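You operate a simulated robot arm through the tools that you are given. There is no shell and no other tool. Be economical: measure what you need, move in short steps, check, and stop when the job is done.

The job below is to be done with a simulated two-armed robot. You get a single attempt, and the scene is never put back.

JOB
Unclamp the panel and carry it in both hands to the foam pad.
Fine: both clamps stay open; then fold the table's yellow rail up.

Only the result counts: the job must be done as asked and must still hold three seconds after the hand-in. Knocking over, shifting, dropping, spilling or breaking anything else fails it. Flat cloth is picked up by pressing the open fingertips on it (5 to 10 N) and closing them slowly along it; thin cloth reads only 2 to 8 mm in the jaws.

ROBOT AND FRAMES
Two 7-joint arms with two-finger parallel grippers on one trunk, on a base that drives. Base frame: it is fixed to the floor where the robot stands at the start and does not move with it; the origin is under the middle of the robot, x ahead of it, y to its left, z up. Readings come in m, degrees, newtons and seconds.
The left shoulder is at the start at [0.05, 0.165, 1.105], the right one opposite. With the tool pointing down near the work surface each hand reaches from about 0.22 to 0.7 m from the robot's upright axis, wherever it stands, measured 20 degrees to its own side. Places, roughly: foam pad [-0.5, -1, 0.75]; red clamp [0.7, -0.1, 0.8]; yellow clamp [0.7, -0.3, 0.8]; yellow rail [-0.4, -0.9, 0.7]. Payload 3.91 kg a hand.
The TCP of each hand is the grasp point between the finger pads, 0.03 m short of the fingertips. In the tool frame z runs along the fingers and y along their closing line. Largest opening 0.11 m; finger width 0.02, thickness 0.01; the body of the gripper, 0.048 by 0.112 m, starts 0.055 m behind the TCP.
Orientation is that of the tool frame in the base frame, as [roll, pitch, yaw] about the fixed x, y, z axes, in that order (R = Rz(yaw) Ry(pitch) Rx(roll)). With the fingers straight down and closing along the base's y, the tool's x points along the base's -x, its y along +y and its z along -z.

CONTROLS
- The arms move only by the tool arm_command. It takes "left_series", "right_series" or both (then of equal length, played together; a hand with none holds still); each is a list of rows, each a list of 7 numbers: the shift along the tool's x, y, z in m, then the turn, a rotation vector about the tool's x, y, z in degrees, then the opening, from 0 (shut) to 1 (fully open). In form: [[x, y, z, wx, wy, wz, claw], ...]. A call has 1 to 10 rows; each row shifts and turns the commanded pose from where the row before left it, along the tool's axes as they then stand. Rows are played at 5 a second. More than 0.05 m and 8.6 degrees between two rows, or a gripper value outside its range, and nothing of the call is played. A pose out of reach is approached as far as the arm can. The call stops where the force on the tool passes 90 N (or 10 N more than at its start, if that is more) or the arm is blocked; 0.2 s more then pass. Each finger travels about 0.045 m/s and halts on what it meets, pressing with about 26 N; the grip force reading is that of the motor and also rises with nothing between the fingers. The clock runs only during rows and for 0.2 s after the last one: add rows that do not move to give the fingers time. It gives the time, the measured TCP pose, the force on the tool (base axes), the opening and the grip force at its end, in the units of the frame above (readings bear some noise), with the torque about the TCP (base axes, N m) and any sound that the robot's microphone picked up.
- Cameras (640 x 400 px; columns grow to the right, rows downward): "scene" is now at [0.1111, -0.0278, 1.2751]; the picture's right is [-0.34, -0.94, 0.00], its down [-0.53, 0.19, -0.83] and it looks along [0.78, -0.28, -0.56] (base axes); focal length 233 px, centre (320, 200). "left" rides on the left gripper at [0.072, -0.017, -0.103] in its tool frame; the picture's right is [0.23, 0.97, 0.00], its down [-0.76, 0.18, -0.62] and it looks along [-0.61, 0.14, 0.78] (tool axes); focal length 222 px, centre (320, 200). "right" rides on the right gripper at [0.072, 0.017, -0.103] in its tool frame; the picture's right is [-0.23, 0.97, 0.00], its down [-0.76, -0.18, -0.62] and it looks along [-0.61, -0.14, 0.78] (tool axes); focal length 222 px, centre (320, 200).
- get_image(camera): a new picture of that camera. It takes no simulated time.
- lift_body(by): slides the trunk up (or, below 0, down) by that many m; the arms and the scene camera ride with it, the base frame stays. It gives what a move gives, with no picture.
- drive_base(legs): drives the robot by 1 to 6 legs, each [ahead, left, turn to the left] in m, m and degrees, along the robot's own axes; the way and the turn of a leg run together, so that a leg with both is an arc; at most 1.5 m and 180 degrees a leg. The arms and the cameras ride along, it lands a little off, and it stops where it bumps. It gives what a move gives.
- turn_head(pan, tilt): turns the head with the scene camera to pan (to the left, within 80 degrees either way) and tilt (down, from -29 to 69), counted from straight ahead of the robot. It gives what a move gives.
- measure_at(camera, pixels): for up to 12 pixels [column, row] of the newest picture of that camera ("zoom" is the newest enlarged one), the place [x, y, z] in the base frame of the surface seen there, good to about 0.002 m. It takes no simulated time.
- zoom(camera, box): a new picture of the part [left, top, right, bottom] of that camera's present view, enlarged. It takes no simulated time.
- hand_in(): hands the job in; it is judged then, once.

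Go step by step. Measure first, check grasps and placings, and put right what went wrong. The budget is 80 turns and 78 pictures, counting those below and the enlarged ones. Unless the task says otherwise, let go and move clear before handing in, and close with one line.

The tools are called as a command line: name --argument value ..., lists and objects as JSON in quotes. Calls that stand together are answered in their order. arm_command: Moves the arms, as the interface text tells. Its arguments: {"type":"object","properties":{"left_series":{"type":"array"},"right_series":{"type":"array"}},"required":[]} The other tools are called the same way: lift_body (by) slides the trunk up or down; drive_base (legs) drives the base; turn_head (pan, tilt) turns the head that bears the scene camera; get_image (camera) takes a picture; measure_at (camera, pixels) gives the place of the surface under pixels of a picture; zoom (camera, box) takes an enlarged picture of a part of a camera's view; hand_in () hands the job in.

At the start:

```text
t: 0.0
left_tcp_pos: [0.3522, 0.0148, 1.146]
left_ee_rot: [179.9, 0.1, -179.9]
left_contact_force: [0.3, -0.6, 0.4]
left_ft_torque: [0.0, 0.04, 0.01]
left_opening: 0.1099
left_grip_force: 0.0
right_tcp_pos: [0.327, -0.3513, 1.0945]
right_ee_rot: [-179.9, -0.1, 179.9]
right_contact_force: [0.4, 0.3, -0.3]
right_ft_torque: [0.0, -0.01, 0.0]
right_opening: 0.1098
right_grip_force: 0.1
trunk travel left (down, up): [-0.325, 0.178]
robot x, y, heading: [-0.0008, 0.0004, -0.0]
head pan, tilt: [-19.7, 34.4]
```

scene: 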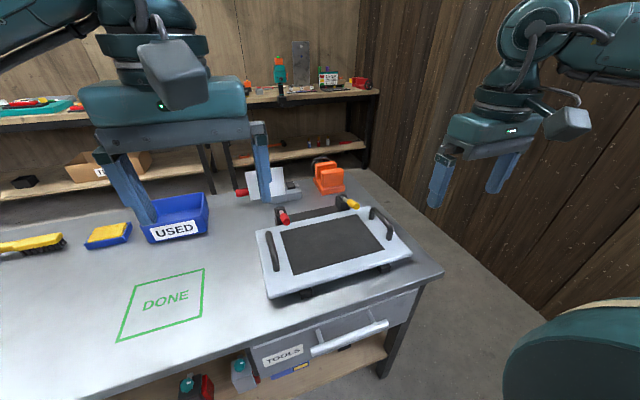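
right: 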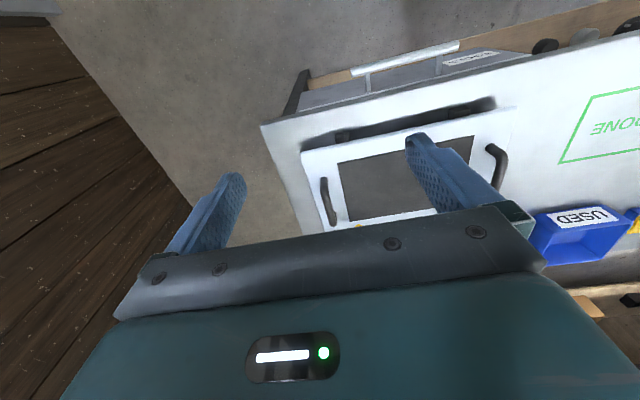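
left: 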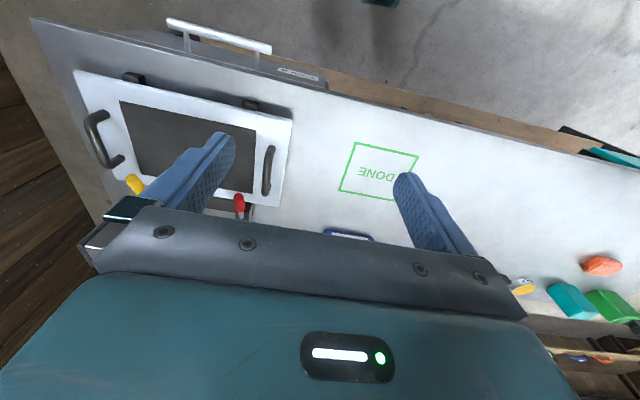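

The scene picture shows the panel with two black handles (about 272,252 and 382,222) and the red and yellow clamps at (283,216) and (350,203). I'll enlarge that area and turn to the pad.

zoom --camera "scene" --box '[230, 170, 430, 310]'

measure_at --camera "scene" --pixels '[[283, 216], [350, 203], [272, 252], [382, 222], [268, 232], [276, 270], [371, 209], [395, 238], [257, 232], [412, 255], [268, 297], [390, 206]]'

```text
2.86 times, centred on (330, 240) of scene
```

zoom: 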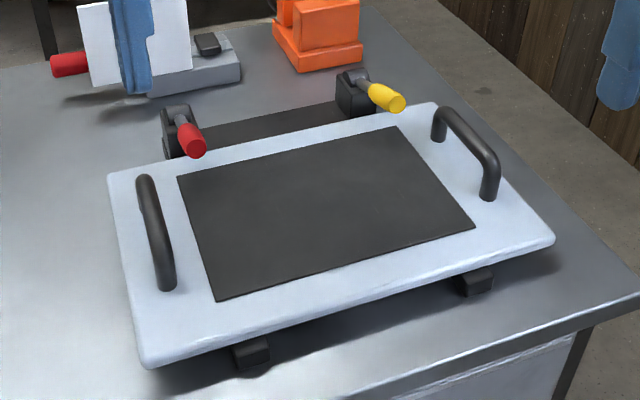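

```text
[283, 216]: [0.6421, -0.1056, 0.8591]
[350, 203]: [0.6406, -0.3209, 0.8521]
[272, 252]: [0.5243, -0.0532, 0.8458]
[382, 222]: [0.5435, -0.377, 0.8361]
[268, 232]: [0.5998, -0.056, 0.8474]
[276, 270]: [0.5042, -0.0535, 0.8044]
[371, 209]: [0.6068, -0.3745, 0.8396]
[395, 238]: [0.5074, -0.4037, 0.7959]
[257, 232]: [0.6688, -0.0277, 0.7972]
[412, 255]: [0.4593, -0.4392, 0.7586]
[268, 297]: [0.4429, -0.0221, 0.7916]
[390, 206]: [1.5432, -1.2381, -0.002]
```

The panel is about 0.41 m wide (handles at y≈-0.055 and -0.377, tops z≈0.845). The clamp levers point toward me. Next I'll look at the pad and rail on the right.

turn_head --pan -80 --tilt 35

get_image --camera "scene"

zoom --camera "left" --box '[60, 60, 320, 230]'

```text
t: 1.3
left_tcp_pos: [0.3514, 0.0138, 1.1472]
left_ee_rot: [180.0, 0.0, -180.0]
left_contact_force: [-0.4, 0.3, -0.7]
left_ft_torque: [-0.01, -0.02, 0.01]
left_opening: 0.1101
left_grip_force: 0.1
right_tcp_pos: [0.3278, -0.3521, 1.0934]
right_ee_rot: [180.0, 0.1, 179.9]
right_contact_force: [0.0, -1.1, -0.2]
right_ft_torque: [0.01, 0.0, 0.0]
right_opening: 0.1099
right_grip_force: 0.0
trunk travel left (down, up): [-0.325, 0.178]
robot x, y, heading: [-0.0032, 0.0021, -0.1]
head pan, tilt: [-80.0, 35.0]
```

```text
73 pictures are left
```

scene: 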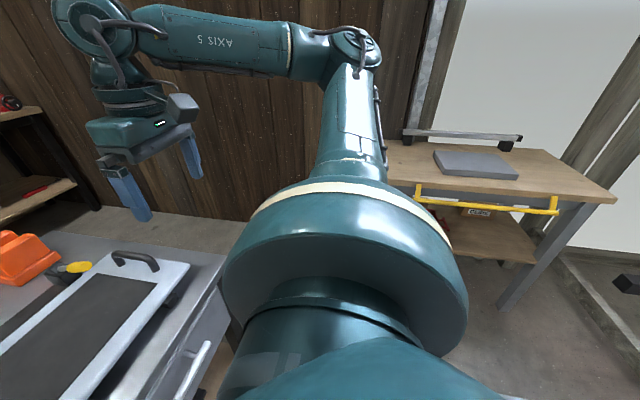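

```text
2.35 times, centred on (190, 145) of left
```

zoom: 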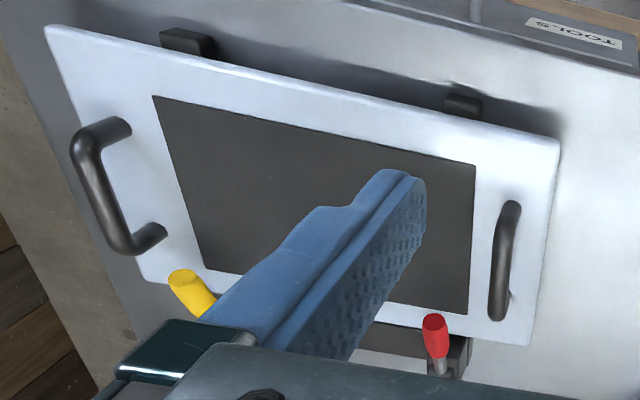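

The grey foam pad is at (476,163) on the wooden table, and the yellow rail hangs along its front edge (415–558, 190–212). I'll measure both.

zoom --camera "scene" --box '[380, 110, 640, 272]'

measure_at --camera "scene" --pixels '[[434, 152], [498, 153], [518, 178], [440, 172], [476, 163], [417, 191], [485, 206], [556, 211], [560, 180], [614, 198], [394, 180], [548, 152]]'

```text
2.46 times, centred on (510, 191) of scene
```

zoom: 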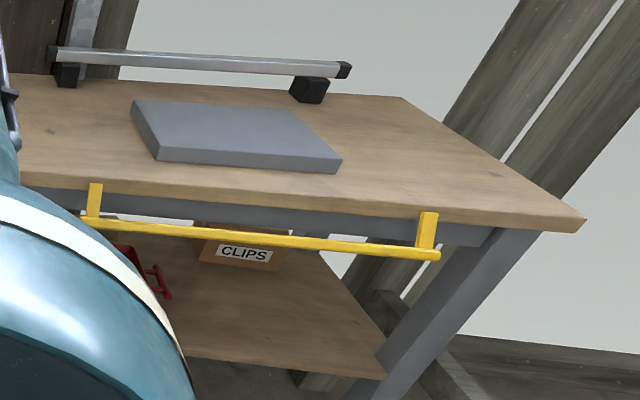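

```text
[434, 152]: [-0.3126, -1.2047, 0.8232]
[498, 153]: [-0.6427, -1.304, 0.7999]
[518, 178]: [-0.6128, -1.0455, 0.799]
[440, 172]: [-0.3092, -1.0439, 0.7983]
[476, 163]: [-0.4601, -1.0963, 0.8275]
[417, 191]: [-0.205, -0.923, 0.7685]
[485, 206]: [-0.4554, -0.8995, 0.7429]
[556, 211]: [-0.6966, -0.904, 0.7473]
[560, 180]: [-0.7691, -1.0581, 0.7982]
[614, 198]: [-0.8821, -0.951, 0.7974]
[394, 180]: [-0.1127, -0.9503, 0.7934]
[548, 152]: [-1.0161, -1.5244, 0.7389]
```

turn_head --pan -15 --tilt 40

zoom --camera "scene" --box '[260, 130, 380, 206]'

zoom --camera "right" --box '[260, 90, 560, 280]'

```text
t: 2.7
left_tcp_pos: [0.3511, 0.0137, 1.1457]
left_ee_rot: [180.0, -0.1, 179.9]
left_contact_force: [0.1, -0.1, 0.1]
left_ft_torque: [0.02, -0.03, 0.02]
left_opening: 0.1099
left_grip_force: 0.1
right_tcp_pos: [0.3285, -0.3524, 1.0943]
right_ee_rot: [-179.9, 0.0, 179.9]
right_contact_force: [-0.3, -0.7, -0.7]
right_ft_torque: [0.03, -0.01, 0.01]
right_opening: 0.1103
right_grip_force: 0.0
trunk travel left (down, up): [-0.325, 0.178]
robot x, y, heading: [0.0, 0.0034, 0.2]
head pan, tilt: [-15.0, 40.0]
```

```text
5.26 times, centred on (320, 168) of scene
```

zoom: 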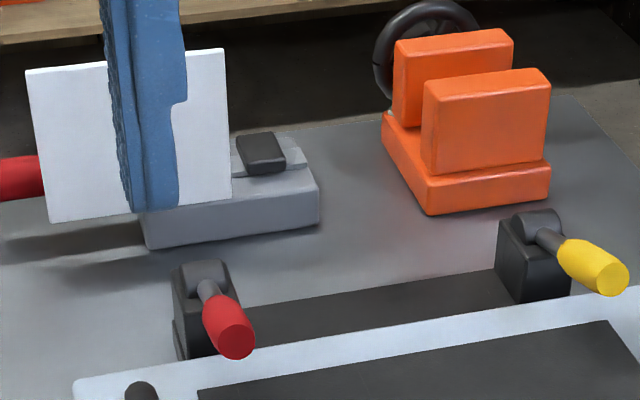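

```text
2.11 times, centred on (410, 185) of right
```

zoom: 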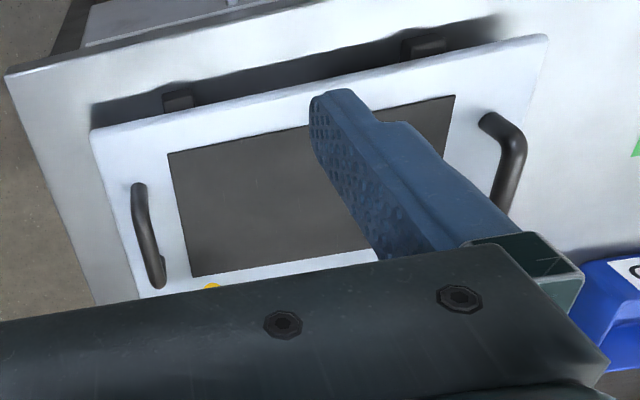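

I see each lever is a rod from a barrel (y axis) on a black post, lying over the panel edge. I'll measure the post, barrel and knobs.

measure_at --camera "zoom" --pixels '[[200, 250]]'

zoom --camera "scene" --box '[260, 130, 380, 206]'

measure_at --camera "zoom" --pixels '[[205, 272], [205, 288], [235, 343], [220, 310], [180, 290], [180, 350], [540, 220], [548, 237], [605, 278], [580, 252], [512, 245], [525, 300]]'

```text
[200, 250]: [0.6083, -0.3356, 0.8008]
```

```text
5.26 times, centred on (320, 168) of scene
```

zoom: 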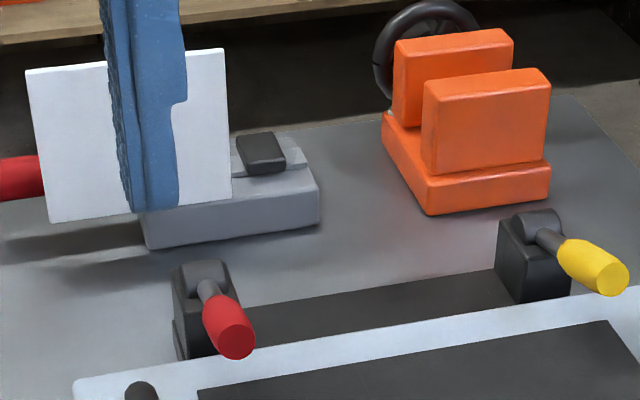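

```text
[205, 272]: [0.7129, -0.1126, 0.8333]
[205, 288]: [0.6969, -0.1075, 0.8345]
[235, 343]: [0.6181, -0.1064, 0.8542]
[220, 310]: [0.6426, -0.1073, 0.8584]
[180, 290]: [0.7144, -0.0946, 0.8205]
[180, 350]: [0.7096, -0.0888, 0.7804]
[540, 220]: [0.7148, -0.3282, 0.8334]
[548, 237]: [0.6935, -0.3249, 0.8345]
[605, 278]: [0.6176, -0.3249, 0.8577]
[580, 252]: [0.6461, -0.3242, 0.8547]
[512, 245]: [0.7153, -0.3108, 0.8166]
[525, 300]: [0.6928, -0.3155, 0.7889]
```

The pivots are at about (0.715, z 0.825) and the knobs at (0.63, z 0.855), y -0.107 and -0.325. I'll look down to see how much room the base has at the table front.

turn_head --pan -20 --tilt 69

get_image --camera "scene"

measure_at --camera "scene" --pixels '[[320, 200], [320, 250], [320, 300], [320, 350], [200, 250], [200, 300], [400, 250], [400, 300], [450, 350], [250, 150], [350, 150], [500, 250]]'

```text
t: 3.6
left_tcp_pos: [0.3522, 0.014, 1.1466]
left_ee_rot: [-179.9, 0.1, -180.0]
left_contact_force: [0.1, 0.3, 0.4]
left_ft_torque: [-0.03, -0.01, -0.01]
left_opening: 0.1101
left_grip_force: 0.1
right_tcp_pos: [0.3284, -0.3516, 1.0943]
right_ee_rot: [-179.9, 0.0, 179.9]
right_contact_force: [-0.3, -0.4, 0.3]
right_ft_torque: [0.0, 0.03, 0.03]
right_opening: 0.1101
right_grip_force: 0.0
trunk travel left (down, up): [-0.325, 0.178]
robot x, y, heading: [-0.001, 0.0008, 0.0]
head pan, tilt: [-20.0, 68.8]
```

```text
67 pictures are left
```

scene: 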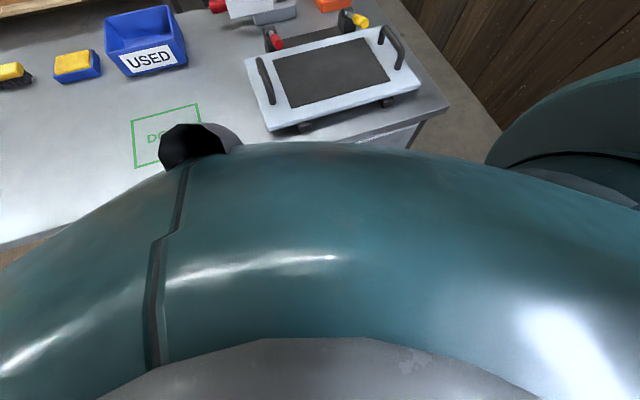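

```text
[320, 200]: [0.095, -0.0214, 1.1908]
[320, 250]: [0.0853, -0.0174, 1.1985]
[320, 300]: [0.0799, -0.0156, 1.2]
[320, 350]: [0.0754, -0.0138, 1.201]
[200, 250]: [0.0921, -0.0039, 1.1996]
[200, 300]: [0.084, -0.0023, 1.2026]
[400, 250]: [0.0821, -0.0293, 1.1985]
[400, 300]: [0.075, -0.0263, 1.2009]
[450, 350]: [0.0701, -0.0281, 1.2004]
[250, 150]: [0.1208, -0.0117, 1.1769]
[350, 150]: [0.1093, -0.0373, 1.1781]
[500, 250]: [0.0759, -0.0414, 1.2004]
```

My own body fills the lower half of the picture, so I'll sidestep right to centre on the panel, then check the table edge and the drawer handle.

drive_base --legs '[[0, -0.2, 0]]'

turn_head --pan 0 --tilt 48

get_image --camera "scene"

```text
t: 6.0
left_tcp_pos: [0.3526, -0.1879, 1.1463]
left_ee_rot: [180.0, 0.1, -179.9]
left_contact_force: [-0.5, 0.1, -0.3]
left_ft_torque: [0.0, 0.01, -0.02]
left_opening: 0.1099
left_grip_force: 0.0
right_tcp_pos: [0.3279, -0.5539, 1.0941]
right_ee_rot: [180.0, 0.1, -179.8]
right_contact_force: [-0.8, 1.0, 1.0]
right_ft_torque: [0.04, -0.02, 0.0]
right_opening: 0.1101
right_grip_force: 0.1
trunk travel left (down, up): [-0.325, 0.178]
robot x, y, heading: [-0.0005, -0.2018, 0.1]
head pan, tilt: [-20.0, 68.8]
```

```text
t: 6.8
left_tcp_pos: [0.3519, -0.1879, 1.1475]
left_ee_rot: [-179.9, 0.0, -179.9]
left_contact_force: [0.2, -0.3, -0.7]
left_ft_torque: [0.0, 0.01, 0.01]
left_opening: 0.1101
left_grip_force: 0.0
right_tcp_pos: [0.3286, -0.5535, 1.0947]
right_ee_rot: [-179.9, 0.0, -180.0]
right_contact_force: [0.1, 0.2, -0.4]
right_ft_torque: [-0.02, 0.02, 0.03]
right_opening: 0.11
right_grip_force: 0.1
trunk travel left (down, up): [-0.325, 0.178]
robot x, y, heading: [-0.0043, -0.202, 0.1]
head pan, tilt: [0.0, 48.0]
```

```text
66 pictures are left
```

scene: 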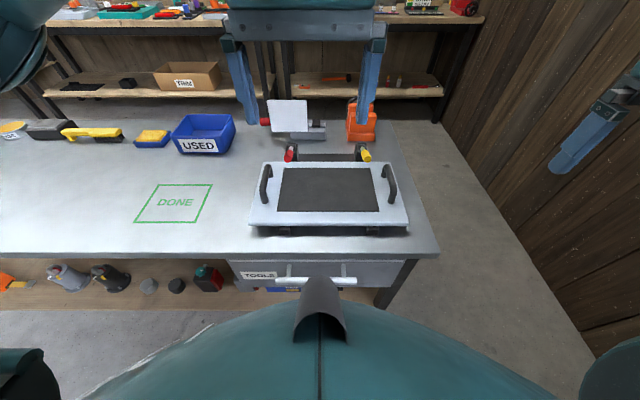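

measure_at --camera "scene" --pixels '[[285, 281], [350, 281], [330, 255], [330, 238], [262, 234], [377, 234], [265, 185], [391, 185], [281, 128], [266, 121], [360, 130], [330, 140]]'

zoom --camera "scene" --box '[240, 85, 420, 255]'

```text
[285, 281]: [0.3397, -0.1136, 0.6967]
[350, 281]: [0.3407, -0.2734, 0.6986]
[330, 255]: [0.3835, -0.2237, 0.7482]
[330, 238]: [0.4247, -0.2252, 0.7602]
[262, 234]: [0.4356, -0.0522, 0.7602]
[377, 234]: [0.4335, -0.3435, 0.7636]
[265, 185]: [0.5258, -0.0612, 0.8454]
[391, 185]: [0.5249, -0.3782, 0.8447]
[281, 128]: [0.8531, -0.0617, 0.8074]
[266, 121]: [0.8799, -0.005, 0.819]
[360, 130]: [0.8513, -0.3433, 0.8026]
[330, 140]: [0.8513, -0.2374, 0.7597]
```

```text
2.35 times, centred on (330, 170) of scene
```

zoom: 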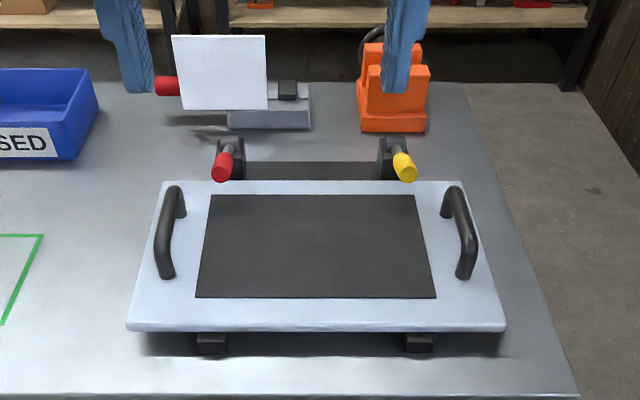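

The drawer handle is at x≈0.34 and the table edge at 0.383, so I'll stay put and work from here. I'll bring both hands over the two knobs, red with the left and yellow with the right, stopping above.

arm_command --left_series '[[-0.0283, 0.0081, 0.0197, 0, 0, 0, 0.7], [-0.0283, 0.0081, 0.0197, 0, 0, 0, 0.7], [-0.0283, 0.0081, 0.0197, 0, 0, 0, 0.7], [-0.0283, 0.0081, 0.0197, 0, 0, 0, 0.7], [-0.0283, 0.0081, 0.0197, 0, 0, 0, 0.7], [-0.0283, 0.0081, 0.0197, 0, 0, 0, 0.7], [-0.0283, 0.0081, 0.0197, 0, 0, 0, 0.7], [-0.0283, 0.0081, 0.0197, 0, 0, 0, 0.7], [-0.0283, 0.0081, 0.0197, 0, 0, 0, 0.7], [-0.0283, 0.0081, 0.0197, 0, 0, 0, 0.7]]' --right_series '[[-0.0306, 0.0228, 0.0144, 0, 0, 0, 0.7], [-0.0306, 0.0228, 0.0144, 0, 0, 0, 0.7], [-0.0306, 0.0228, 0.0144, 0, 0, 0, 0.7], [-0.0306, 0.0228, 0.0144, 0, 0, 0, 0.7], [-0.0306, 0.0228, 0.0144, 0, 0, 0, 0.7], [-0.0306, 0.0228, 0.0144, 0, 0, 0, 0.7], [-0.0306, 0.0228, 0.0144, 0, 0, 0, 0.7], [-0.0306, 0.0228, 0.0144, 0, 0, 0, 0.7], [-0.0306, 0.0228, 0.0144, 0, 0, 0, 0.7], [-0.0306, 0.0228, 0.0144, 0, 0, 0, 0.7]]'

zoom --camera "scene" --box '[220, 70, 440, 210]'

get_image --camera "left"

get_image --camera "right"

```text
t: 9.0
left_tcp_pos: [0.6331, -0.1087, 0.9505]
left_ee_rot: [-180.0, 0.1, 180.0]
left_contact_force: [0.4, 0.9, 0.6]
left_ft_torque: [0.01, 0.01, -0.01]
left_opening: 0.0768
left_grip_force: 0.0
right_tcp_pos: [0.5374, -0.4034, 0.9722]
right_ee_rot: [179.9, 0.1, 180.0]
right_contact_force: [0.4, -0.2, 0.8]
right_ft_torque: [0.02, -0.03, -0.02]
right_opening: 0.0769
right_grip_force: 0.1
right hand out of reach, approached as far as the arm can: row 7, 8, 9, 10
trunk travel left (down, up): [-0.325, 0.178]
robot x, y, heading: [0.0037, -0.202, 0.1]
head pan, tilt: [0.0, 48.0]
```

```text
2.86 times, centred on (330, 140) of scene
```

zoom: 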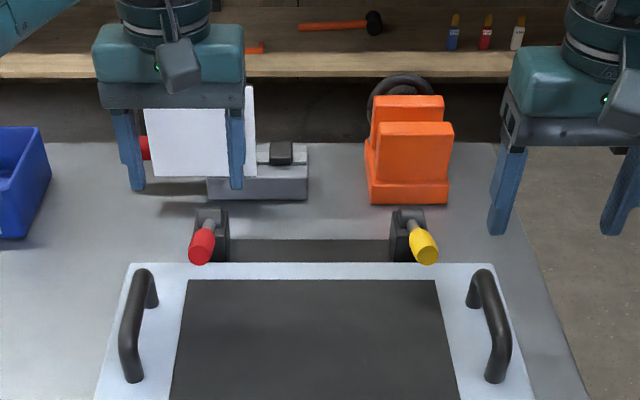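

```text
63 pictures are left
```

left: 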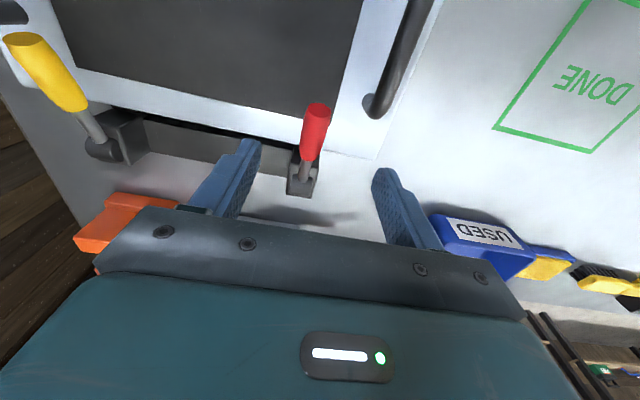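

```text
62 pictures are left
```

right: 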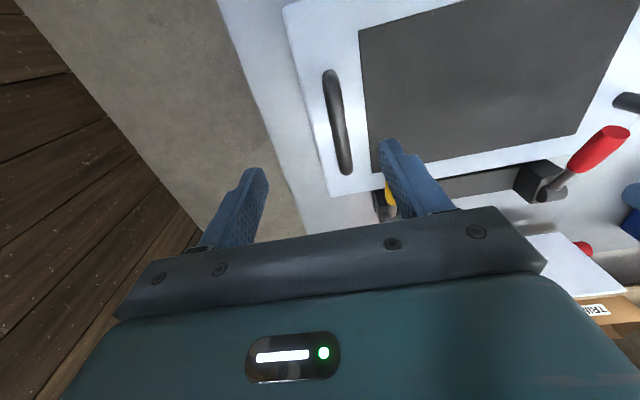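

The left hand straddles the red knob, while the right hand ran out of reach. I'll use the left hand for red: lower 0.098 m and grip the knob, and move the right hand back out of the way.

arm_command --left_series '[[0, 0, 0.033, 0, 0, 0, 0.7], [0, 0, 0.033, 0, 0, 0, 0.7], [0, 0, 0.031, 0, 0, 0, 0.7], [0, 0, 0, 0, 0, 0, 0], [0, 0, 0, 0, 0, 0, 0], [0, 0, 0, 0, 0, 0, 0], [0, 0, 0, 0, 0, 0, 0]]' --right_series '[[0.04, -0.02, -0.02, 0, 0, 0, 1], [0.04, -0.02, -0.02, 0, 0, 0, 1], [0.04, -0.02, -0.02, 0, 0, 0, 1], [0.04, -0.02, -0.02, 0, 0, 0, 1], [0.04, -0.02, -0.02, 0, 0, 0, 1], [0, 0, 0, 0, 0, 0, 1], [0, 0, 0, 0, 0, 0, 1]]'

zoom --camera "scene" --box '[220, 70, 440, 210]'

```text
t: 10.6
left_tcp_pos: [0.6359, -0.1118, 0.8535]
left_ee_rot: [-179.9, 0.1, 179.8]
left_contact_force: [-1.3, -15.3, 0.7]
left_ft_torque: [-0.22, 0.02, -0.15]
left_opening: 0.0257
left_grip_force: 38.6
right_tcp_pos: [0.3376, -0.5014, 1.0736]
right_ee_rot: [179.9, 0.0, 179.9]
right_contact_force: [0.5, 0.0, -0.7]
right_ft_torque: [-0.01, 0.01, -0.02]
right_opening: 0.1102
right_grip_force: 0.1
trunk travel left (down, up): [-0.325, 0.178]
robot x, y, heading: [0.0015, -0.2033, 0.3]
head pan, tilt: [0.0, 48.0]
```

```text
2.86 times, centred on (330, 140) of scene
```

zoom: 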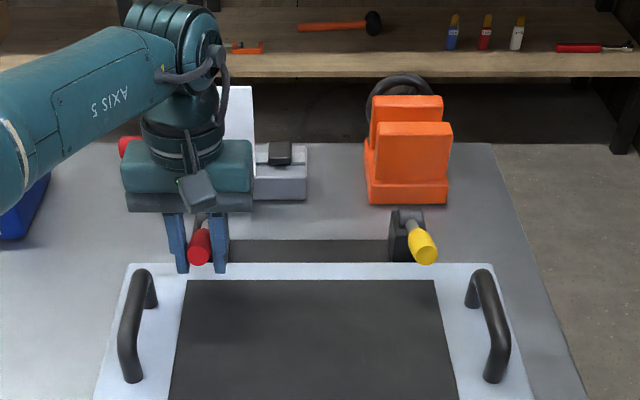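

The grip is on the red knob at 25.7 mm. I'll swing the lever up along its arc about (0.715, 0.825), first about 30°, and check.

arm_command --left_series '[[-0.0034, -0.0015, -0.0074, 0, 0, 0, 0], [-0.0034, -0.0015, -0.0074, 0, 0, 0, 0], [-0.0042, 0, -0.006, 0, 0, 0, 0], [-0.0042, 0, -0.006, 0, 0, 0, 0], [-0.0052, 0, -0.0052, 0, 0, 0, 0], [-0.0052, 0, -0.0052, 0, 0, 0, 0]]'

zoom --camera "scene" --box '[220, 70, 440, 210]'

```text
t: 12.0
left_tcp_pos: [0.6505, -0.1117, 0.8832]
left_ee_rot: [-179.6, -0.4, 179.7]
left_contact_force: [27.8, -36.4, -35.9]
left_ft_torque: [0.09, 0.92, 0.29]
left_opening: 0.0256
left_grip_force: 45.5
left hand out of reach, approached as far as the arm can: row 4, 5
right_tcp_pos: [0.3418, -0.5024, 1.0701]
right_ee_rot: [179.9, -0.4, 180.0]
right_contact_force: [-0.1, -0.8, 0.7]
right_ft_torque: [0.0, 0.01, -0.02]
right_opening: 0.1101
right_grip_force: 0.1
trunk travel left (down, up): [-0.325, 0.178]
robot x, y, heading: [0.0037, -0.2024, 0.1]
head pan, tilt: [0.0, 48.0]
```

```text
2.86 times, centred on (330, 140) of scene
```

zoom: 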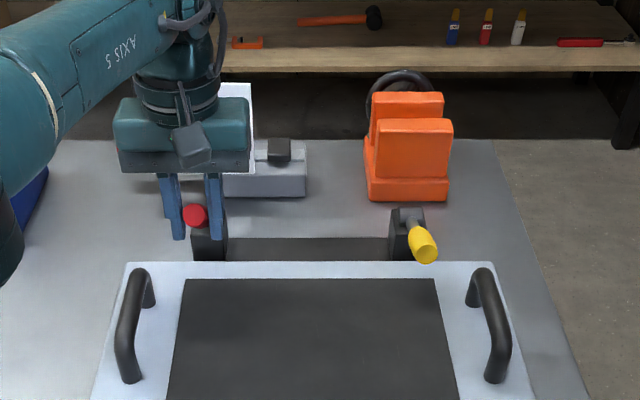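

The red lever rises (knob now at 195,216), but the arm reached its limit with the fingers straight down. I'll tilt the hand forward in place to gain reach, then check the pose.

arm_command --left_series '[[0, 0, 0, 0, -7, 0, 0], [0, 0, 0, 0, -7, 0, 0], [0, 0, 0, 0, -7, 0, 0], [0, 0, 0, 0, -7, 0, 0], [0, 0, 0, 0, -7, 0, 0], [0, 0, 0, 0, 0, 0, 0]]'

```text
t: 13.4
left_tcp_pos: [0.6445, -0.1115, 0.8857]
left_ee_rot: [-179.7, 34.2, 179.7]
left_contact_force: [-5.5, -27.3, -18.4]
left_ft_torque: [0.0, 1.66, 0.15]
left_opening: 0.0258
left_grip_force: 45.0
right_tcp_pos: [0.3388, -0.5015, 1.0722]
right_ee_rot: [180.0, -0.2, -180.0]
right_contact_force: [0.1, -1.0, 0.4]
right_ft_torque: [0.0, -0.01, 0.0]
right_opening: 0.1098
right_grip_force: 0.0
trunk travel left (down, up): [-0.325, 0.178]
robot x, y, heading: [0.0011, -0.2035, 0.1]
head pan, tilt: [0.0, 48.0]
```

The tilt freed the arm, and the lever is now at about 41°. I'll continue the arc past vertical.

arm_command --left_series '[[-0.0124, -0.001, -0.0023, 0, 0, 0, 0], [-0.0125, -0.001, -0.0006, 0, 0, 0, 0], [-0.0125, 0, 0.0012, 0, 0, 0, 0], [-0.0122, 0, 0.0029, 0, 0, 0, 0], [-0.0117, 0, 0.0046, 0, 0, 0, 0], [-0.0109, 0, 0.0062, 0, 0, 0, 0], [-0.0099, 0, 0.0077, 0, 0, 0, 0], [-0.0088, 0, 0.009, 0, 0, 0, 0], [-0.0075, 0, 0.0101, 0, 0, 0, 0], [0, 0, 0, 0, 0, 0, 0]]'

zoom --camera "scene" --box '[220, 70, 440, 210]'

```text
t: 15.6
left_tcp_pos: [0.7453, -0.1117, 0.9192]
left_ee_rot: [-179.9, 35.0, 179.8]
left_contact_force: [-43.2, -12.1, 11.7]
left_ft_torque: [-0.25, 1.24, -0.23]
left_opening: 0.0254
left_grip_force: 44.9
right_tcp_pos: [0.3331, -0.5012, 1.0756]
right_ee_rot: [179.9, 0.3, 179.9]
right_contact_force: [0.3, -0.5, -0.1]
right_ft_torque: [0.01, 0.01, -0.01]
right_opening: 0.1102
right_grip_force: 0.0
trunk travel left (down, up): [-0.325, 0.178]
robot x, y, heading: [0.0008, -0.1993, 0.4]
head pan, tilt: [0.0, 48.0]
```

```text
2.86 times, centred on (330, 140) of scene
```

zoom: 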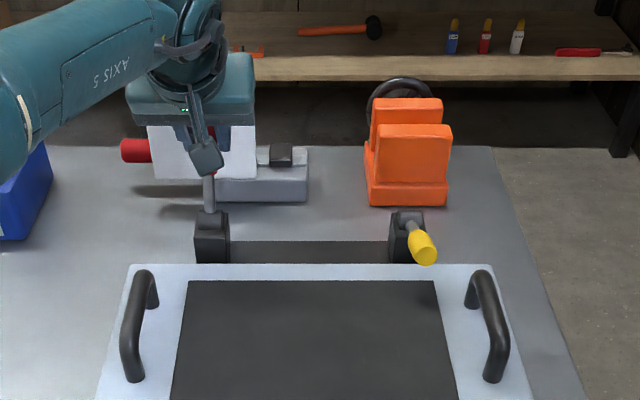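

The red lever stands past vertical (about 108°) with 43 N of resistance, so it is at its stop. I'll let go, back out, and look.

arm_command --left_series '[[0, 0, 0, 0, 0, 0, 0.5], [0, 0, 0, 0, 0, 0, 0.5], [0, 0, 0, 0, 0, 0, 0.5], [0, 0, -0.03, 0, 0, 0, 0.5], [0, 0, -0.04, 0, 0, 0, 0.5], [0, 0, -0.04, 0, 0, 0, 0.5], [0.03, -0.02, -0.02, 0, 0, 0, 0.5], [0.03, -0.03, 0, 0, 0, 0, 0.6], [0.03, -0.03, 0, 0, 0, 0, 0.6]]'

zoom --camera "scene" --box '[220, 70, 440, 210]'

```text
t: 17.6
left_tcp_pos: [0.6026, -0.1838, 0.9698]
left_ee_rot: [-180.0, 34.9, -179.8]
left_contact_force: [0.2, -0.6, -0.5]
left_ft_torque: [-0.05, 0.0, 0.02]
left_opening: 0.0661
left_grip_force: 0.0
right_tcp_pos: [0.3376, -0.4998, 1.0743]
right_ee_rot: [180.0, 0.1, 179.9]
right_contact_force: [0.4, -0.6, 0.4]
right_ft_torque: [0.04, 0.02, 0.03]
right_opening: 0.1096
right_grip_force: 0.1
trunk travel left (down, up): [-0.325, 0.178]
robot x, y, heading: [0.0021, -0.2024, 0.2]
head pan, tilt: [0.0, 48.0]
```

```text
2.86 times, centred on (330, 140) of scene
```

zoom: 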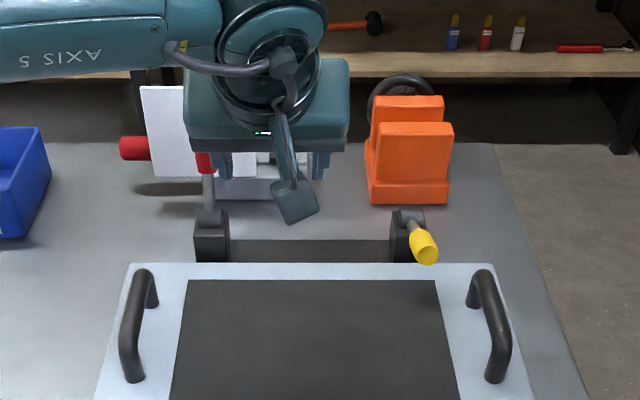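

The red lever stays up. Now the right hand for the yellow one: tilt it forward and bring it above the knob, while the left hand retreats up and to the left.

arm_command --left_series '[[0.04, 0, -0.025, 0, 0, 0, 0.6], [0.04, 0, -0.025, 0, 0, 0, 0.6], [0.04, 0.02, -0.01, 0, 0, 0, 0.6], [0, 0.04, 0, 0, 0, 0, 0.6], [0, 0.04, 0, 0, 0, 0, 0.6]]' --right_series '[[0, 0, 0, 0, -7, 0, 0.7], [0, 0, 0, 0, -7, 0, 0.7], [0, 0, 0, 0, -7, 0, 0.7], [0, 0, 0, 0, -7, 0, 0.7], [0, 0, 0, 0, -7, 0, 0.7]]'

arm_command --right_series '[[-0.0203, 0.0194, 0.0284, 0, 0, 0, 0.7], [-0.0203, 0.0194, 0.0284, 0, 0, 0, 0.7], [-0.0203, 0.0194, 0.0284, 0, 0, 0, 0.7], [-0.0203, 0.0194, 0.0284, 0, 0, 0, 0.7], [-0.0203, 0.0194, 0.0284, 0, 0, 0, 0.7], [-0.0203, 0.0194, 0.0284, 0, 0, 0, 0.7], [-0.0203, 0.0194, 0.0284, 0, 0, 0, 0.7], [-0.0203, 0.0194, 0.0284, 0, 0, 0, 0.7], [-0.0203, 0.0194, 0.0284, 0, 0, 0, 0.7]]'

zoom --camera "scene" --box '[220, 70, 440, 210]'

```text
t: 18.8
left_tcp_pos: [0.4698, -0.0831, 0.9495]
left_ee_rot: [-180.0, 35.0, -179.9]
left_contact_force: [0.4, 0.2, 0.7]
left_ft_torque: [0.04, 0.01, -0.03]
left_opening: 0.0658
left_grip_force: 0.1
right_tcp_pos: [0.3371, -0.499, 1.0739]
right_ee_rot: [-180.0, 35.0, 179.9]
right_contact_force: [0.0, 0.4, 0.6]
right_ft_torque: [-0.04, 0.0, 0.04]
right_opening: 0.0769
right_grip_force: 0.1
trunk travel left (down, up): [-0.325, 0.178]
robot x, y, heading: [0.0023, -0.2014, 0.0]
head pan, tilt: [0.0, 48.0]
```

```text
t: 20.8
left_tcp_pos: [0.4698, -0.0831, 0.949]
left_ee_rot: [180.0, 35.0, -179.9]
left_contact_force: [-0.1, 0.3, -0.9]
left_ft_torque: [-0.03, 0.05, -0.01]
left_opening: 0.066
left_grip_force: 0.0
right_tcp_pos: [0.5976, -0.3609, 0.9772]
right_ee_rot: [179.9, 35.2, -179.9]
right_contact_force: [-0.3, 0.4, 0.1]
right_ft_torque: [-0.01, 0.01, 0.03]
right_opening: 0.077
right_grip_force: 0.1
right hand out of reach, approached as far as the arm can: row 8, 9
trunk travel left (down, up): [-0.325, 0.178]
robot x, y, heading: [-0.0001, -0.2042, 0.0]
head pan, tilt: [0.0, 48.0]
```

```text
2.86 times, centred on (330, 140) of scene
```

zoom: 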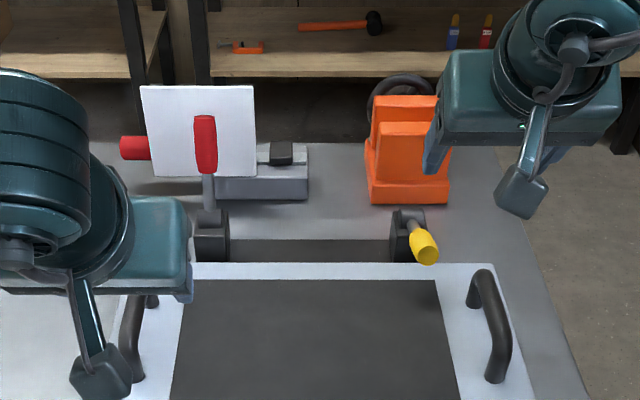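

The right arm stops short again (x 0.598). The left arm did it well, so I'll pull the right hand back, sidestep 0.215 m right, and open yellow with the left hand in the same relative place.

arm_command --right_series '[[0.02, -0.02, -0.03, 0, 7, 0, 1], [0.02, -0.02, -0.03, 0, 7, 0, 1], [0.02, -0.02, -0.03, 0, 7, 0, 1], [0.02, -0.02, -0.03, 0, 7, 0, 1], [0.02, -0.02, -0.03, 0, 7, 0, 1], [0.03, 0, 0, 0, 0, 0, 1], [0.03, 0, 0, 0, 0, 0, 1]]'

drive_base --legs '[[0, -0.215, 0]]'

get_image --camera "scene"

```text
t: 22.4
left_tcp_pos: [0.4702, -0.0842, 0.9499]
left_ee_rot: [-180.0, 35.1, -179.9]
left_contact_force: [0.5, 0.0, -1.2]
left_ft_torque: [0.01, 0.03, -0.05]
left_opening: 0.0664
left_grip_force: 0.1
right_tcp_pos: [0.3956, -0.4622, 1.0834]
right_ee_rot: [179.9, -0.1, -180.0]
right_contact_force: [0.7, 0.3, 0.6]
right_ft_torque: [-0.03, 0.02, -0.02]
right_opening: 0.1101
right_grip_force: 0.1
trunk travel left (down, up): [-0.325, 0.178]
robot x, y, heading: [0.0036, -0.2013, 0.1]
head pan, tilt: [0.0, 48.0]
```

```text
t: 25.0
left_tcp_pos: [0.4689, -0.3061, 0.9491]
left_ee_rot: [-180.0, 35.1, -179.7]
left_contact_force: [0.2, 0.4, 0.4]
left_ft_torque: [0.04, -0.01, 0.0]
left_opening: 0.0662
left_grip_force: 0.1
right_tcp_pos: [0.3976, -0.6854, 1.0828]
right_ee_rot: [-180.0, 0.0, -179.7]
right_contact_force: [0.3, -0.6, 0.5]
right_ft_torque: [0.04, 0.02, 0.01]
right_opening: 0.1099
right_grip_force: 0.1
trunk travel left (down, up): [-0.325, 0.178]
robot x, y, heading: [0.0032, -0.4262, 0.3]
head pan, tilt: [0.0, 48.0]
```

```text
56 pictures are left
```

scene: 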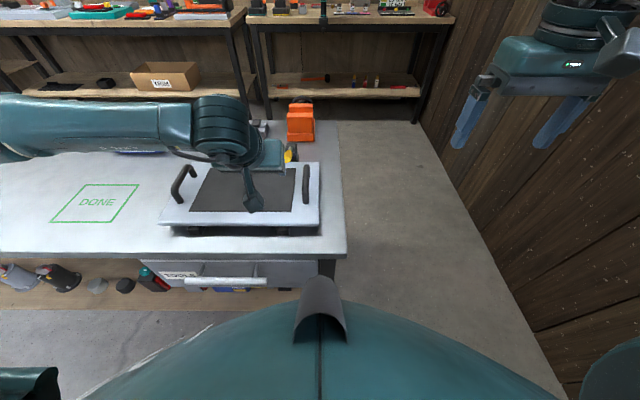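

Left hand is now at y -0.306. I'll move it over the yellow knob and straight down to (0.634, -0.326, 0.853), then grip.

arm_command --left_series '[[-0.027, -0.004, 0.019, 0, 0, 0, 0.7], [-0.027, -0.004, 0.019, 0, 0, 0, 0.7], [-0.027, -0.004, 0.019, 0, 0, 0, 0.7], [-0.027, -0.004, 0.019, 0, 0, 0, 0.7], [-0.027, -0.004, 0.019, 0, 0, 0, 0.7], [0, 0, 0, 0, 0, 0, 0.7]]'

get_image --camera "left"

zoom --camera "scene" --box '[200, 90, 360, 192]'

```text
t: 26.4
left_tcp_pos: [0.6363, -0.3232, 0.9495]
left_ee_rot: [-179.8, 34.9, -179.8]
left_contact_force: [0.0, 0.5, -0.3]
left_ft_torque: [0.0, 0.0, -0.01]
left_opening: 0.0771
left_grip_force: 0.0
right_tcp_pos: [0.398, -0.6848, 1.0818]
right_ee_rot: [-180.0, 0.0, -179.7]
right_contact_force: [-0.6, 1.0, 0.4]
right_ft_torque: [0.0, -0.03, 0.03]
right_opening: 0.1098
right_grip_force: 0.2
trunk travel left (down, up): [-0.325, 0.178]
robot x, y, heading: [-0.0009, -0.4272, 0.2]
head pan, tilt: [0.0, 48.0]
```

```text
55 pictures are left
```

left: 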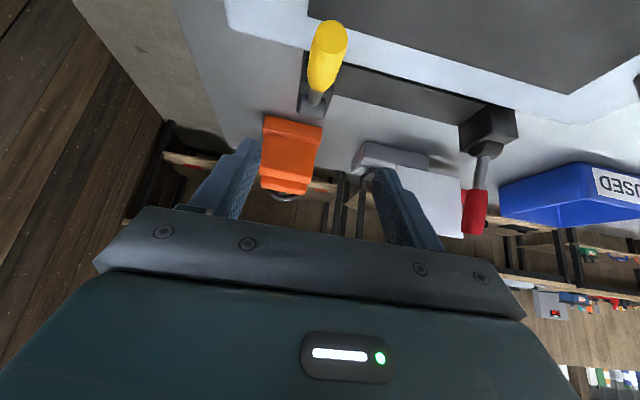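

```text
3.92 times, centred on (280, 141) of scene
```

zoom: 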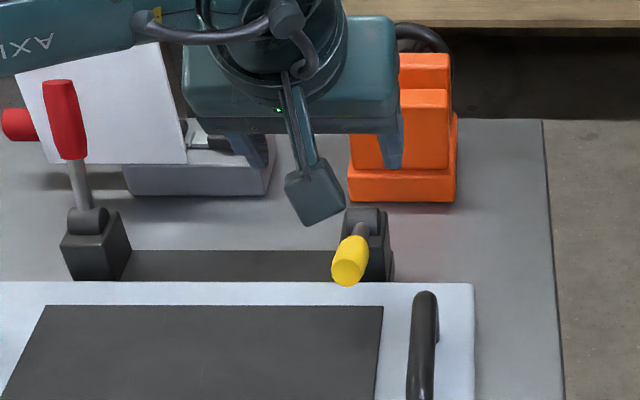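

arm_command --left_series '[[0.0186, -0.001, 0.0265, 0, 0, 0, 0.7], [0.0186, -0.001, 0.0265, 0, 0, 0, 0.7], [0.0184, -0.001, 0.0263, 0, 0, 0, 0.7], [0, 0, 0, 0, 0, 0, 0], [0, 0, 0, 0, 0, 0, 0], [0, 0, 0, 0, 0, 0, 0], [0, 0, 0, 0, 0, 0, 0]]'

zoom --camera "scene" --box '[200, 90, 360, 192]'

```text
t: 28.0
left_tcp_pos: [0.6346, -0.3307, 0.8494]
left_ee_rot: [-179.7, 35.0, 179.8]
left_contact_force: [6.8, -18.9, -3.5]
left_ft_torque: [-0.09, 0.13, -0.14]
left_opening: 0.0253
left_grip_force: 38.9
right_tcp_pos: [0.3998, -0.6869, 1.0814]
right_ee_rot: [179.9, -0.1, -179.9]
right_contact_force: [-0.5, 0.0, -0.5]
right_ft_torque: [0.0, 0.0, 0.0]
right_opening: 0.1102
right_grip_force: 0.1
trunk travel left (down, up): [-0.325, 0.178]
robot x, y, heading: [0.0031, -0.4303, 0.4]
head pan, tilt: [0.0, 48.0]
```

```text
3.92 times, centred on (280, 141) of scene
```

zoom: 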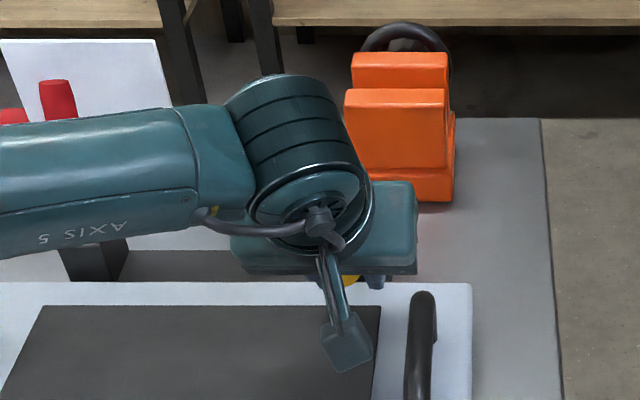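

Yellow knob is gripped (25.3 mm). I'll swing it up along the same arc, in two calls.

arm_command --left_series '[[-0.0102, 0, -0.0075, 0, 0, 0, 0], [-0.0111, 0, -0.006, 0, 0, 0, 0], [-0.0117, 0, -0.0042, 0, 0, 0, 0], [-0.0121, 0, -0.0023, 0, 0, 0, 0], [-0.0123, 0, -0.0006, 0, 0, 0, 0], [-0.0122, 0, 0.0013, 0, 0, 0, 0]]'

arm_command --left_series '[[-0.0119, 0, 0.003, 0, 0, 0, 0], [-0.0114, 0, 0.0046, 0, 0, 0, 0], [-0.0107, 0, 0.0062, 0, 0, 0, 0], [-0.0097, 0, 0.0076, 0, 0, 0, 0], [-0.0085, 0, 0.0088, 0, 0, 0, 0], [-0.0072, 0, 0.01, 0, 0, 0, 0], [0, 0, 0, 0, 0, 0, 0]]'

zoom --camera "scene" --box '[200, 90, 360, 192]'

```text
t: 29.4
left_tcp_pos: [0.6782, -0.3321, 0.9043]
left_ee_rot: [-179.9, 34.4, 179.9]
left_contact_force: [-13.1, -18.9, -15.8]
left_ft_torque: [0.2, 1.6, 0.05]
left_opening: 0.0258
left_grip_force: 44.9
right_tcp_pos: [0.3991, -0.6858, 1.0817]
right_ee_rot: [180.0, 0.1, -179.8]
right_contact_force: [-0.2, 0.2, 0.6]
right_ft_torque: [-0.01, 0.02, 0.01]
right_opening: 0.11
right_grip_force: 0.1
trunk travel left (down, up): [-0.325, 0.178]
robot x, y, heading: [0.0034, -0.4302, 0.2]
head pan, tilt: [0.0, 48.0]
```

```text
t: 31.0
left_tcp_pos: [0.7477, -0.3314, 0.9129]
left_ee_rot: [-179.9, 34.9, 180.0]
left_contact_force: [-45.7, -9.6, 10.6]
left_ft_torque: [-0.07, 1.18, -0.23]
left_opening: 0.0254
left_grip_force: 44.7
right_tcp_pos: [0.3948, -0.6857, 1.085]
right_ee_rot: [179.9, 0.3, -179.8]
right_contact_force: [0.0, -0.1, 0.5]
right_ft_torque: [0.0, 0.01, 0.0]
right_opening: 0.1097
right_grip_force: 0.0
trunk travel left (down, up): [-0.325, 0.178]
robot x, y, heading: [-0.0019, -0.4292, 0.4]
head pan, tilt: [0.0, 48.0]
```

```text
3.92 times, centred on (280, 141) of scene
```

zoom: 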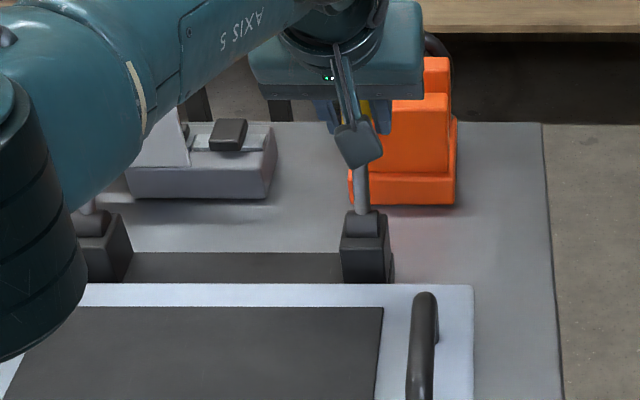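

Yellow is also against its stop. I'll release, back straight out, bring the tool upright again, and recentre the base on the panel.

arm_command --left_series '[[0, 0, 0, 0, 0, 0, 0.5], [0, 0, 0, 0, 0, 0, 0.5], [0, 0, 0, 0, 0, 0, 0.5], [0, 0, -0.04, 0, 0, 0, 0.6], [0, 0, -0.04, 0, 0, 0, 0.6], [0, 0, -0.04, 0, 0, 0, 0.6], [0.025, 0, -0.035, 0, 0, 0, 0.6], [0.025, 0, -0.035, 0, 0, 0, 0.6], [0.033, 0, -0.023, 0, 0, 0, 0.6], [0.033, 0, -0.023, 0, 0, 0, 0.6]]'

arm_command --left_series '[[0, 0.03, 0, 0, 7, 0, 1], [0, 0.03, 0, 0, 7, 0, 1], [0, 0.03, 0, 0, 7, 0, 1], [0, 0.02, 0, 0, 7, 0, 1], [0, 0.02, 0, 0, 7, 0, 1], [0, 0, 0, 0, 0, 0, 1]]'

drive_base --legs '[[0, 0.21, 0]]'

get_image --camera "scene"

```text
t: 33.2
left_tcp_pos: [0.5168, -0.3329, 1.0377]
left_ee_rot: [179.9, 35.0, -179.7]
left_contact_force: [0.7, 0.6, -0.3]
left_ft_torque: [-0.02, 0.0, 0.0]
left_opening: 0.0662
left_grip_force: 0.1
right_tcp_pos: [0.3993, -0.6845, 1.0841]
right_ee_rot: [180.0, 0.0, -179.8]
right_contact_force: [-0.1, -0.6, 0.0]
right_ft_torque: [0.0, 0.03, 0.02]
right_opening: 0.1098
right_grip_force: 0.0
trunk travel left (down, up): [-0.325, 0.178]
robot x, y, heading: [0.001, -0.4228, 0.3]
head pan, tilt: [0.0, 48.0]
```

```text
t: 34.6
left_tcp_pos: [0.5208, -0.1999, 1.0381]
left_ee_rot: [180.0, -0.2, -179.8]
left_contact_force: [0.9, 0.6, 0.1]
left_ft_torque: [0.01, -0.01, 0.01]
left_opening: 0.1101
left_grip_force: 0.1
right_tcp_pos: [0.3981, -0.6844, 1.082]
right_ee_rot: [-179.9, 0.0, -179.8]
right_contact_force: [-0.6, -0.9, 0.0]
right_ft_torque: [0.03, 0.01, -0.03]
right_opening: 0.1097
right_grip_force: 0.0
trunk travel left (down, up): [-0.325, 0.178]
robot x, y, heading: [0.0014, -0.4265, 0.1]
head pan, tilt: [0.0, 48.0]
```

```text
t: 37.1
left_tcp_pos: [0.5209, 0.0131, 1.0369]
left_ee_rot: [180.0, -0.1, -180.0]
left_contact_force: [0.1, 0.0, 0.2]
left_ft_torque: [0.03, -0.01, 0.03]
left_opening: 0.1099
left_grip_force: 0.1
right_tcp_pos: [0.3977, -0.472, 1.084]
right_ee_rot: [180.0, 0.0, -179.9]
right_contact_force: [-0.5, 0.1, -0.5]
right_ft_torque: [-0.02, -0.02, 0.0]
right_opening: 0.1104
right_grip_force: 0.0
trunk travel left (down, up): [-0.325, 0.178]
robot x, y, heading: [-0.001, -0.2085, -0.1]
head pan, tilt: [0.0, 48.0]
```

```text
51 pictures are left
```

scene: 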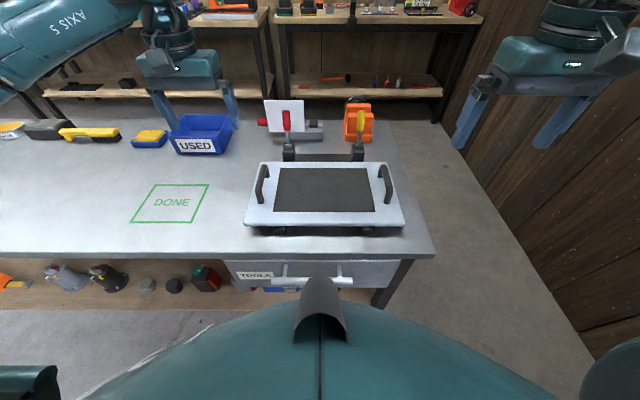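

Both levers are up (288,125 and 360,125). Now I'll measure the two handles closely.

zoom --camera "scene" --box '[235, 130, 415, 245]'

measure_at --camera "scene" --pixels '[[262, 167], [260, 178], [258, 190], [257, 203], [382, 167], [385, 178], [389, 190], [391, 203], [244, 225], [403, 225], [261, 162], [378, 162]]'

```text
3.48 times, centred on (325, 188) of scene
```

zoom: 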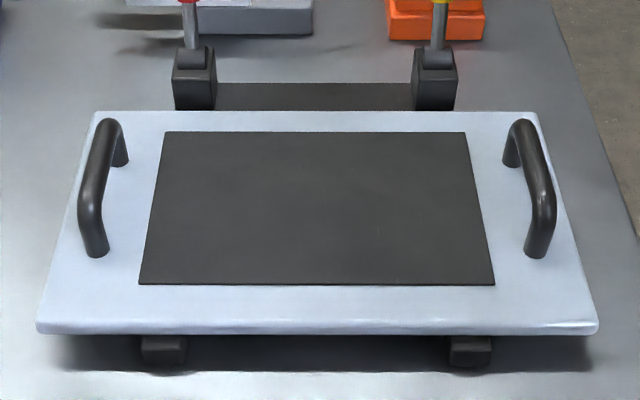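

```text
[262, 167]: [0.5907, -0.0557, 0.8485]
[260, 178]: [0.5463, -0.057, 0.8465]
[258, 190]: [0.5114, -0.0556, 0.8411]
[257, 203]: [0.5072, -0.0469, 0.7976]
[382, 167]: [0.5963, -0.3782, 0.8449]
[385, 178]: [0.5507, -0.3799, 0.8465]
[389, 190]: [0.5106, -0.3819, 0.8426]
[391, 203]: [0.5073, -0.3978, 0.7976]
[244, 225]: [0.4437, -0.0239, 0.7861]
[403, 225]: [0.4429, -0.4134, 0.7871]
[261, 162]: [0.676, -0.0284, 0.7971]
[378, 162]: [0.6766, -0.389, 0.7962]
```

The handle bars run along x, centred at x≈0.555, y -0.057 and -0.379, top z 0.8465. I'll bring both hands above them.

arm_command --left_series '[[-0.0057, -0.0117, 0.0195, 0, 0, 0, 0.7], [-0.0057, -0.0117, 0.0195, 0, 0, 0, 0.7], [-0.0057, -0.0117, 0.0195, 0, 0, 0, 0.7], [-0.0057, -0.0117, 0.0195, 0, 0, 0, 0.7], [-0.0057, -0.0117, 0.0195, 0, 0, 0, 0.7], [-0.0057, -0.0117, 0.0195, 0, 0, 0, 0.7]]' --right_series '[[-0.0262, 0.0155, 0.0273, 0, 0, 0, 0.7], [-0.0262, 0.0155, 0.0273, 0, 0, 0, 0.7], [-0.0262, 0.0155, 0.0273, 0, 0, 0, 0.7], [-0.0262, 0.0155, 0.0273, 0, 0, 0, 0.7], [-0.0262, 0.0155, 0.0273, 0, 0, 0, 0.7], [-0.0262, 0.0155, 0.0273, 0, 0, 0, 0.7]]'

get_image --camera "scene"

```text
t: 38.5
left_tcp_pos: [0.5534, -0.0601, 0.9192]
left_ee_rot: [-179.9, 0.0, -179.8]
left_contact_force: [0.0, 0.5, 0.2]
left_ft_torque: [0.03, 0.0, 0.0]
left_opening: 0.0768
left_grip_force: 0.0
right_tcp_pos: [0.5205, -0.4089, 0.9294]
right_ee_rot: [180.0, 0.1, -179.9]
right_contact_force: [-0.1, 0.1, 0.0]
right_ft_torque: [0.02, 0.01, 0.01]
right_opening: 0.077
right_grip_force: 0.1
right hand out of reach, approached as far as the arm can: row 5, 6
trunk travel left (down, up): [-0.325, 0.178]
robot x, y, heading: [0.0009, -0.2122, 0.1]
head pan, tilt: [0.0, 48.0]
```

```text
49 pictures are left
```

scene: 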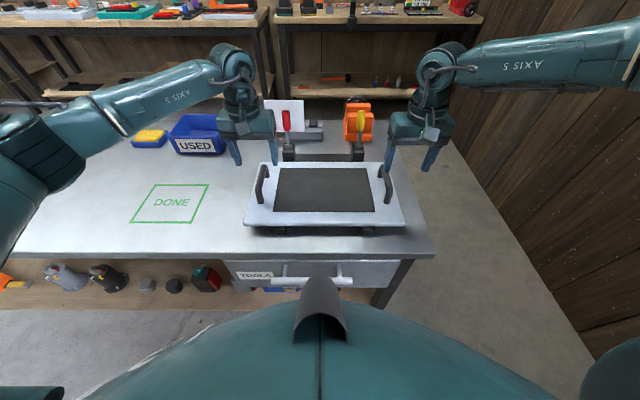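

The right arm stops short at x 0.52 with fingers straight down. I'll tilt it forward as before, then see how far it still has to go.

arm_command --right_series '[[0, 0.0075, 0, 0, -7, 0, 0.7], [0, 0.0075, 0, 0, -7, 0, 0.7], [0, 0.0075, 0, 0, -7, 0, 0.7], [0, 0.0075, 0, 0, -7, 0, 0.7], [0, 0, 0, 0, 0, 0, 0.7]]'

```text
t: 39.7
left_tcp_pos: [0.5544, -0.0589, 0.9187]
left_ee_rot: [-179.9, 0.0, -179.9]
left_contact_force: [0.1, -0.3, 0.3]
left_ft_torque: [0.03, -0.02, 0.0]
left_opening: 0.077
left_grip_force: 0.1
right_tcp_pos: [0.5206, -0.3805, 0.9325]
right_ee_rot: [-180.0, 28.1, -180.0]
right_contact_force: [-0.3, -0.1, -0.8]
right_ft_torque: [-0.01, -0.01, -0.01]
right_opening: 0.077
right_grip_force: 0.1
trunk travel left (down, up): [-0.325, 0.178]
robot x, y, heading: [-0.0039, -0.2133, 0.1]
head pan, tilt: [0.0, 48.0]
```

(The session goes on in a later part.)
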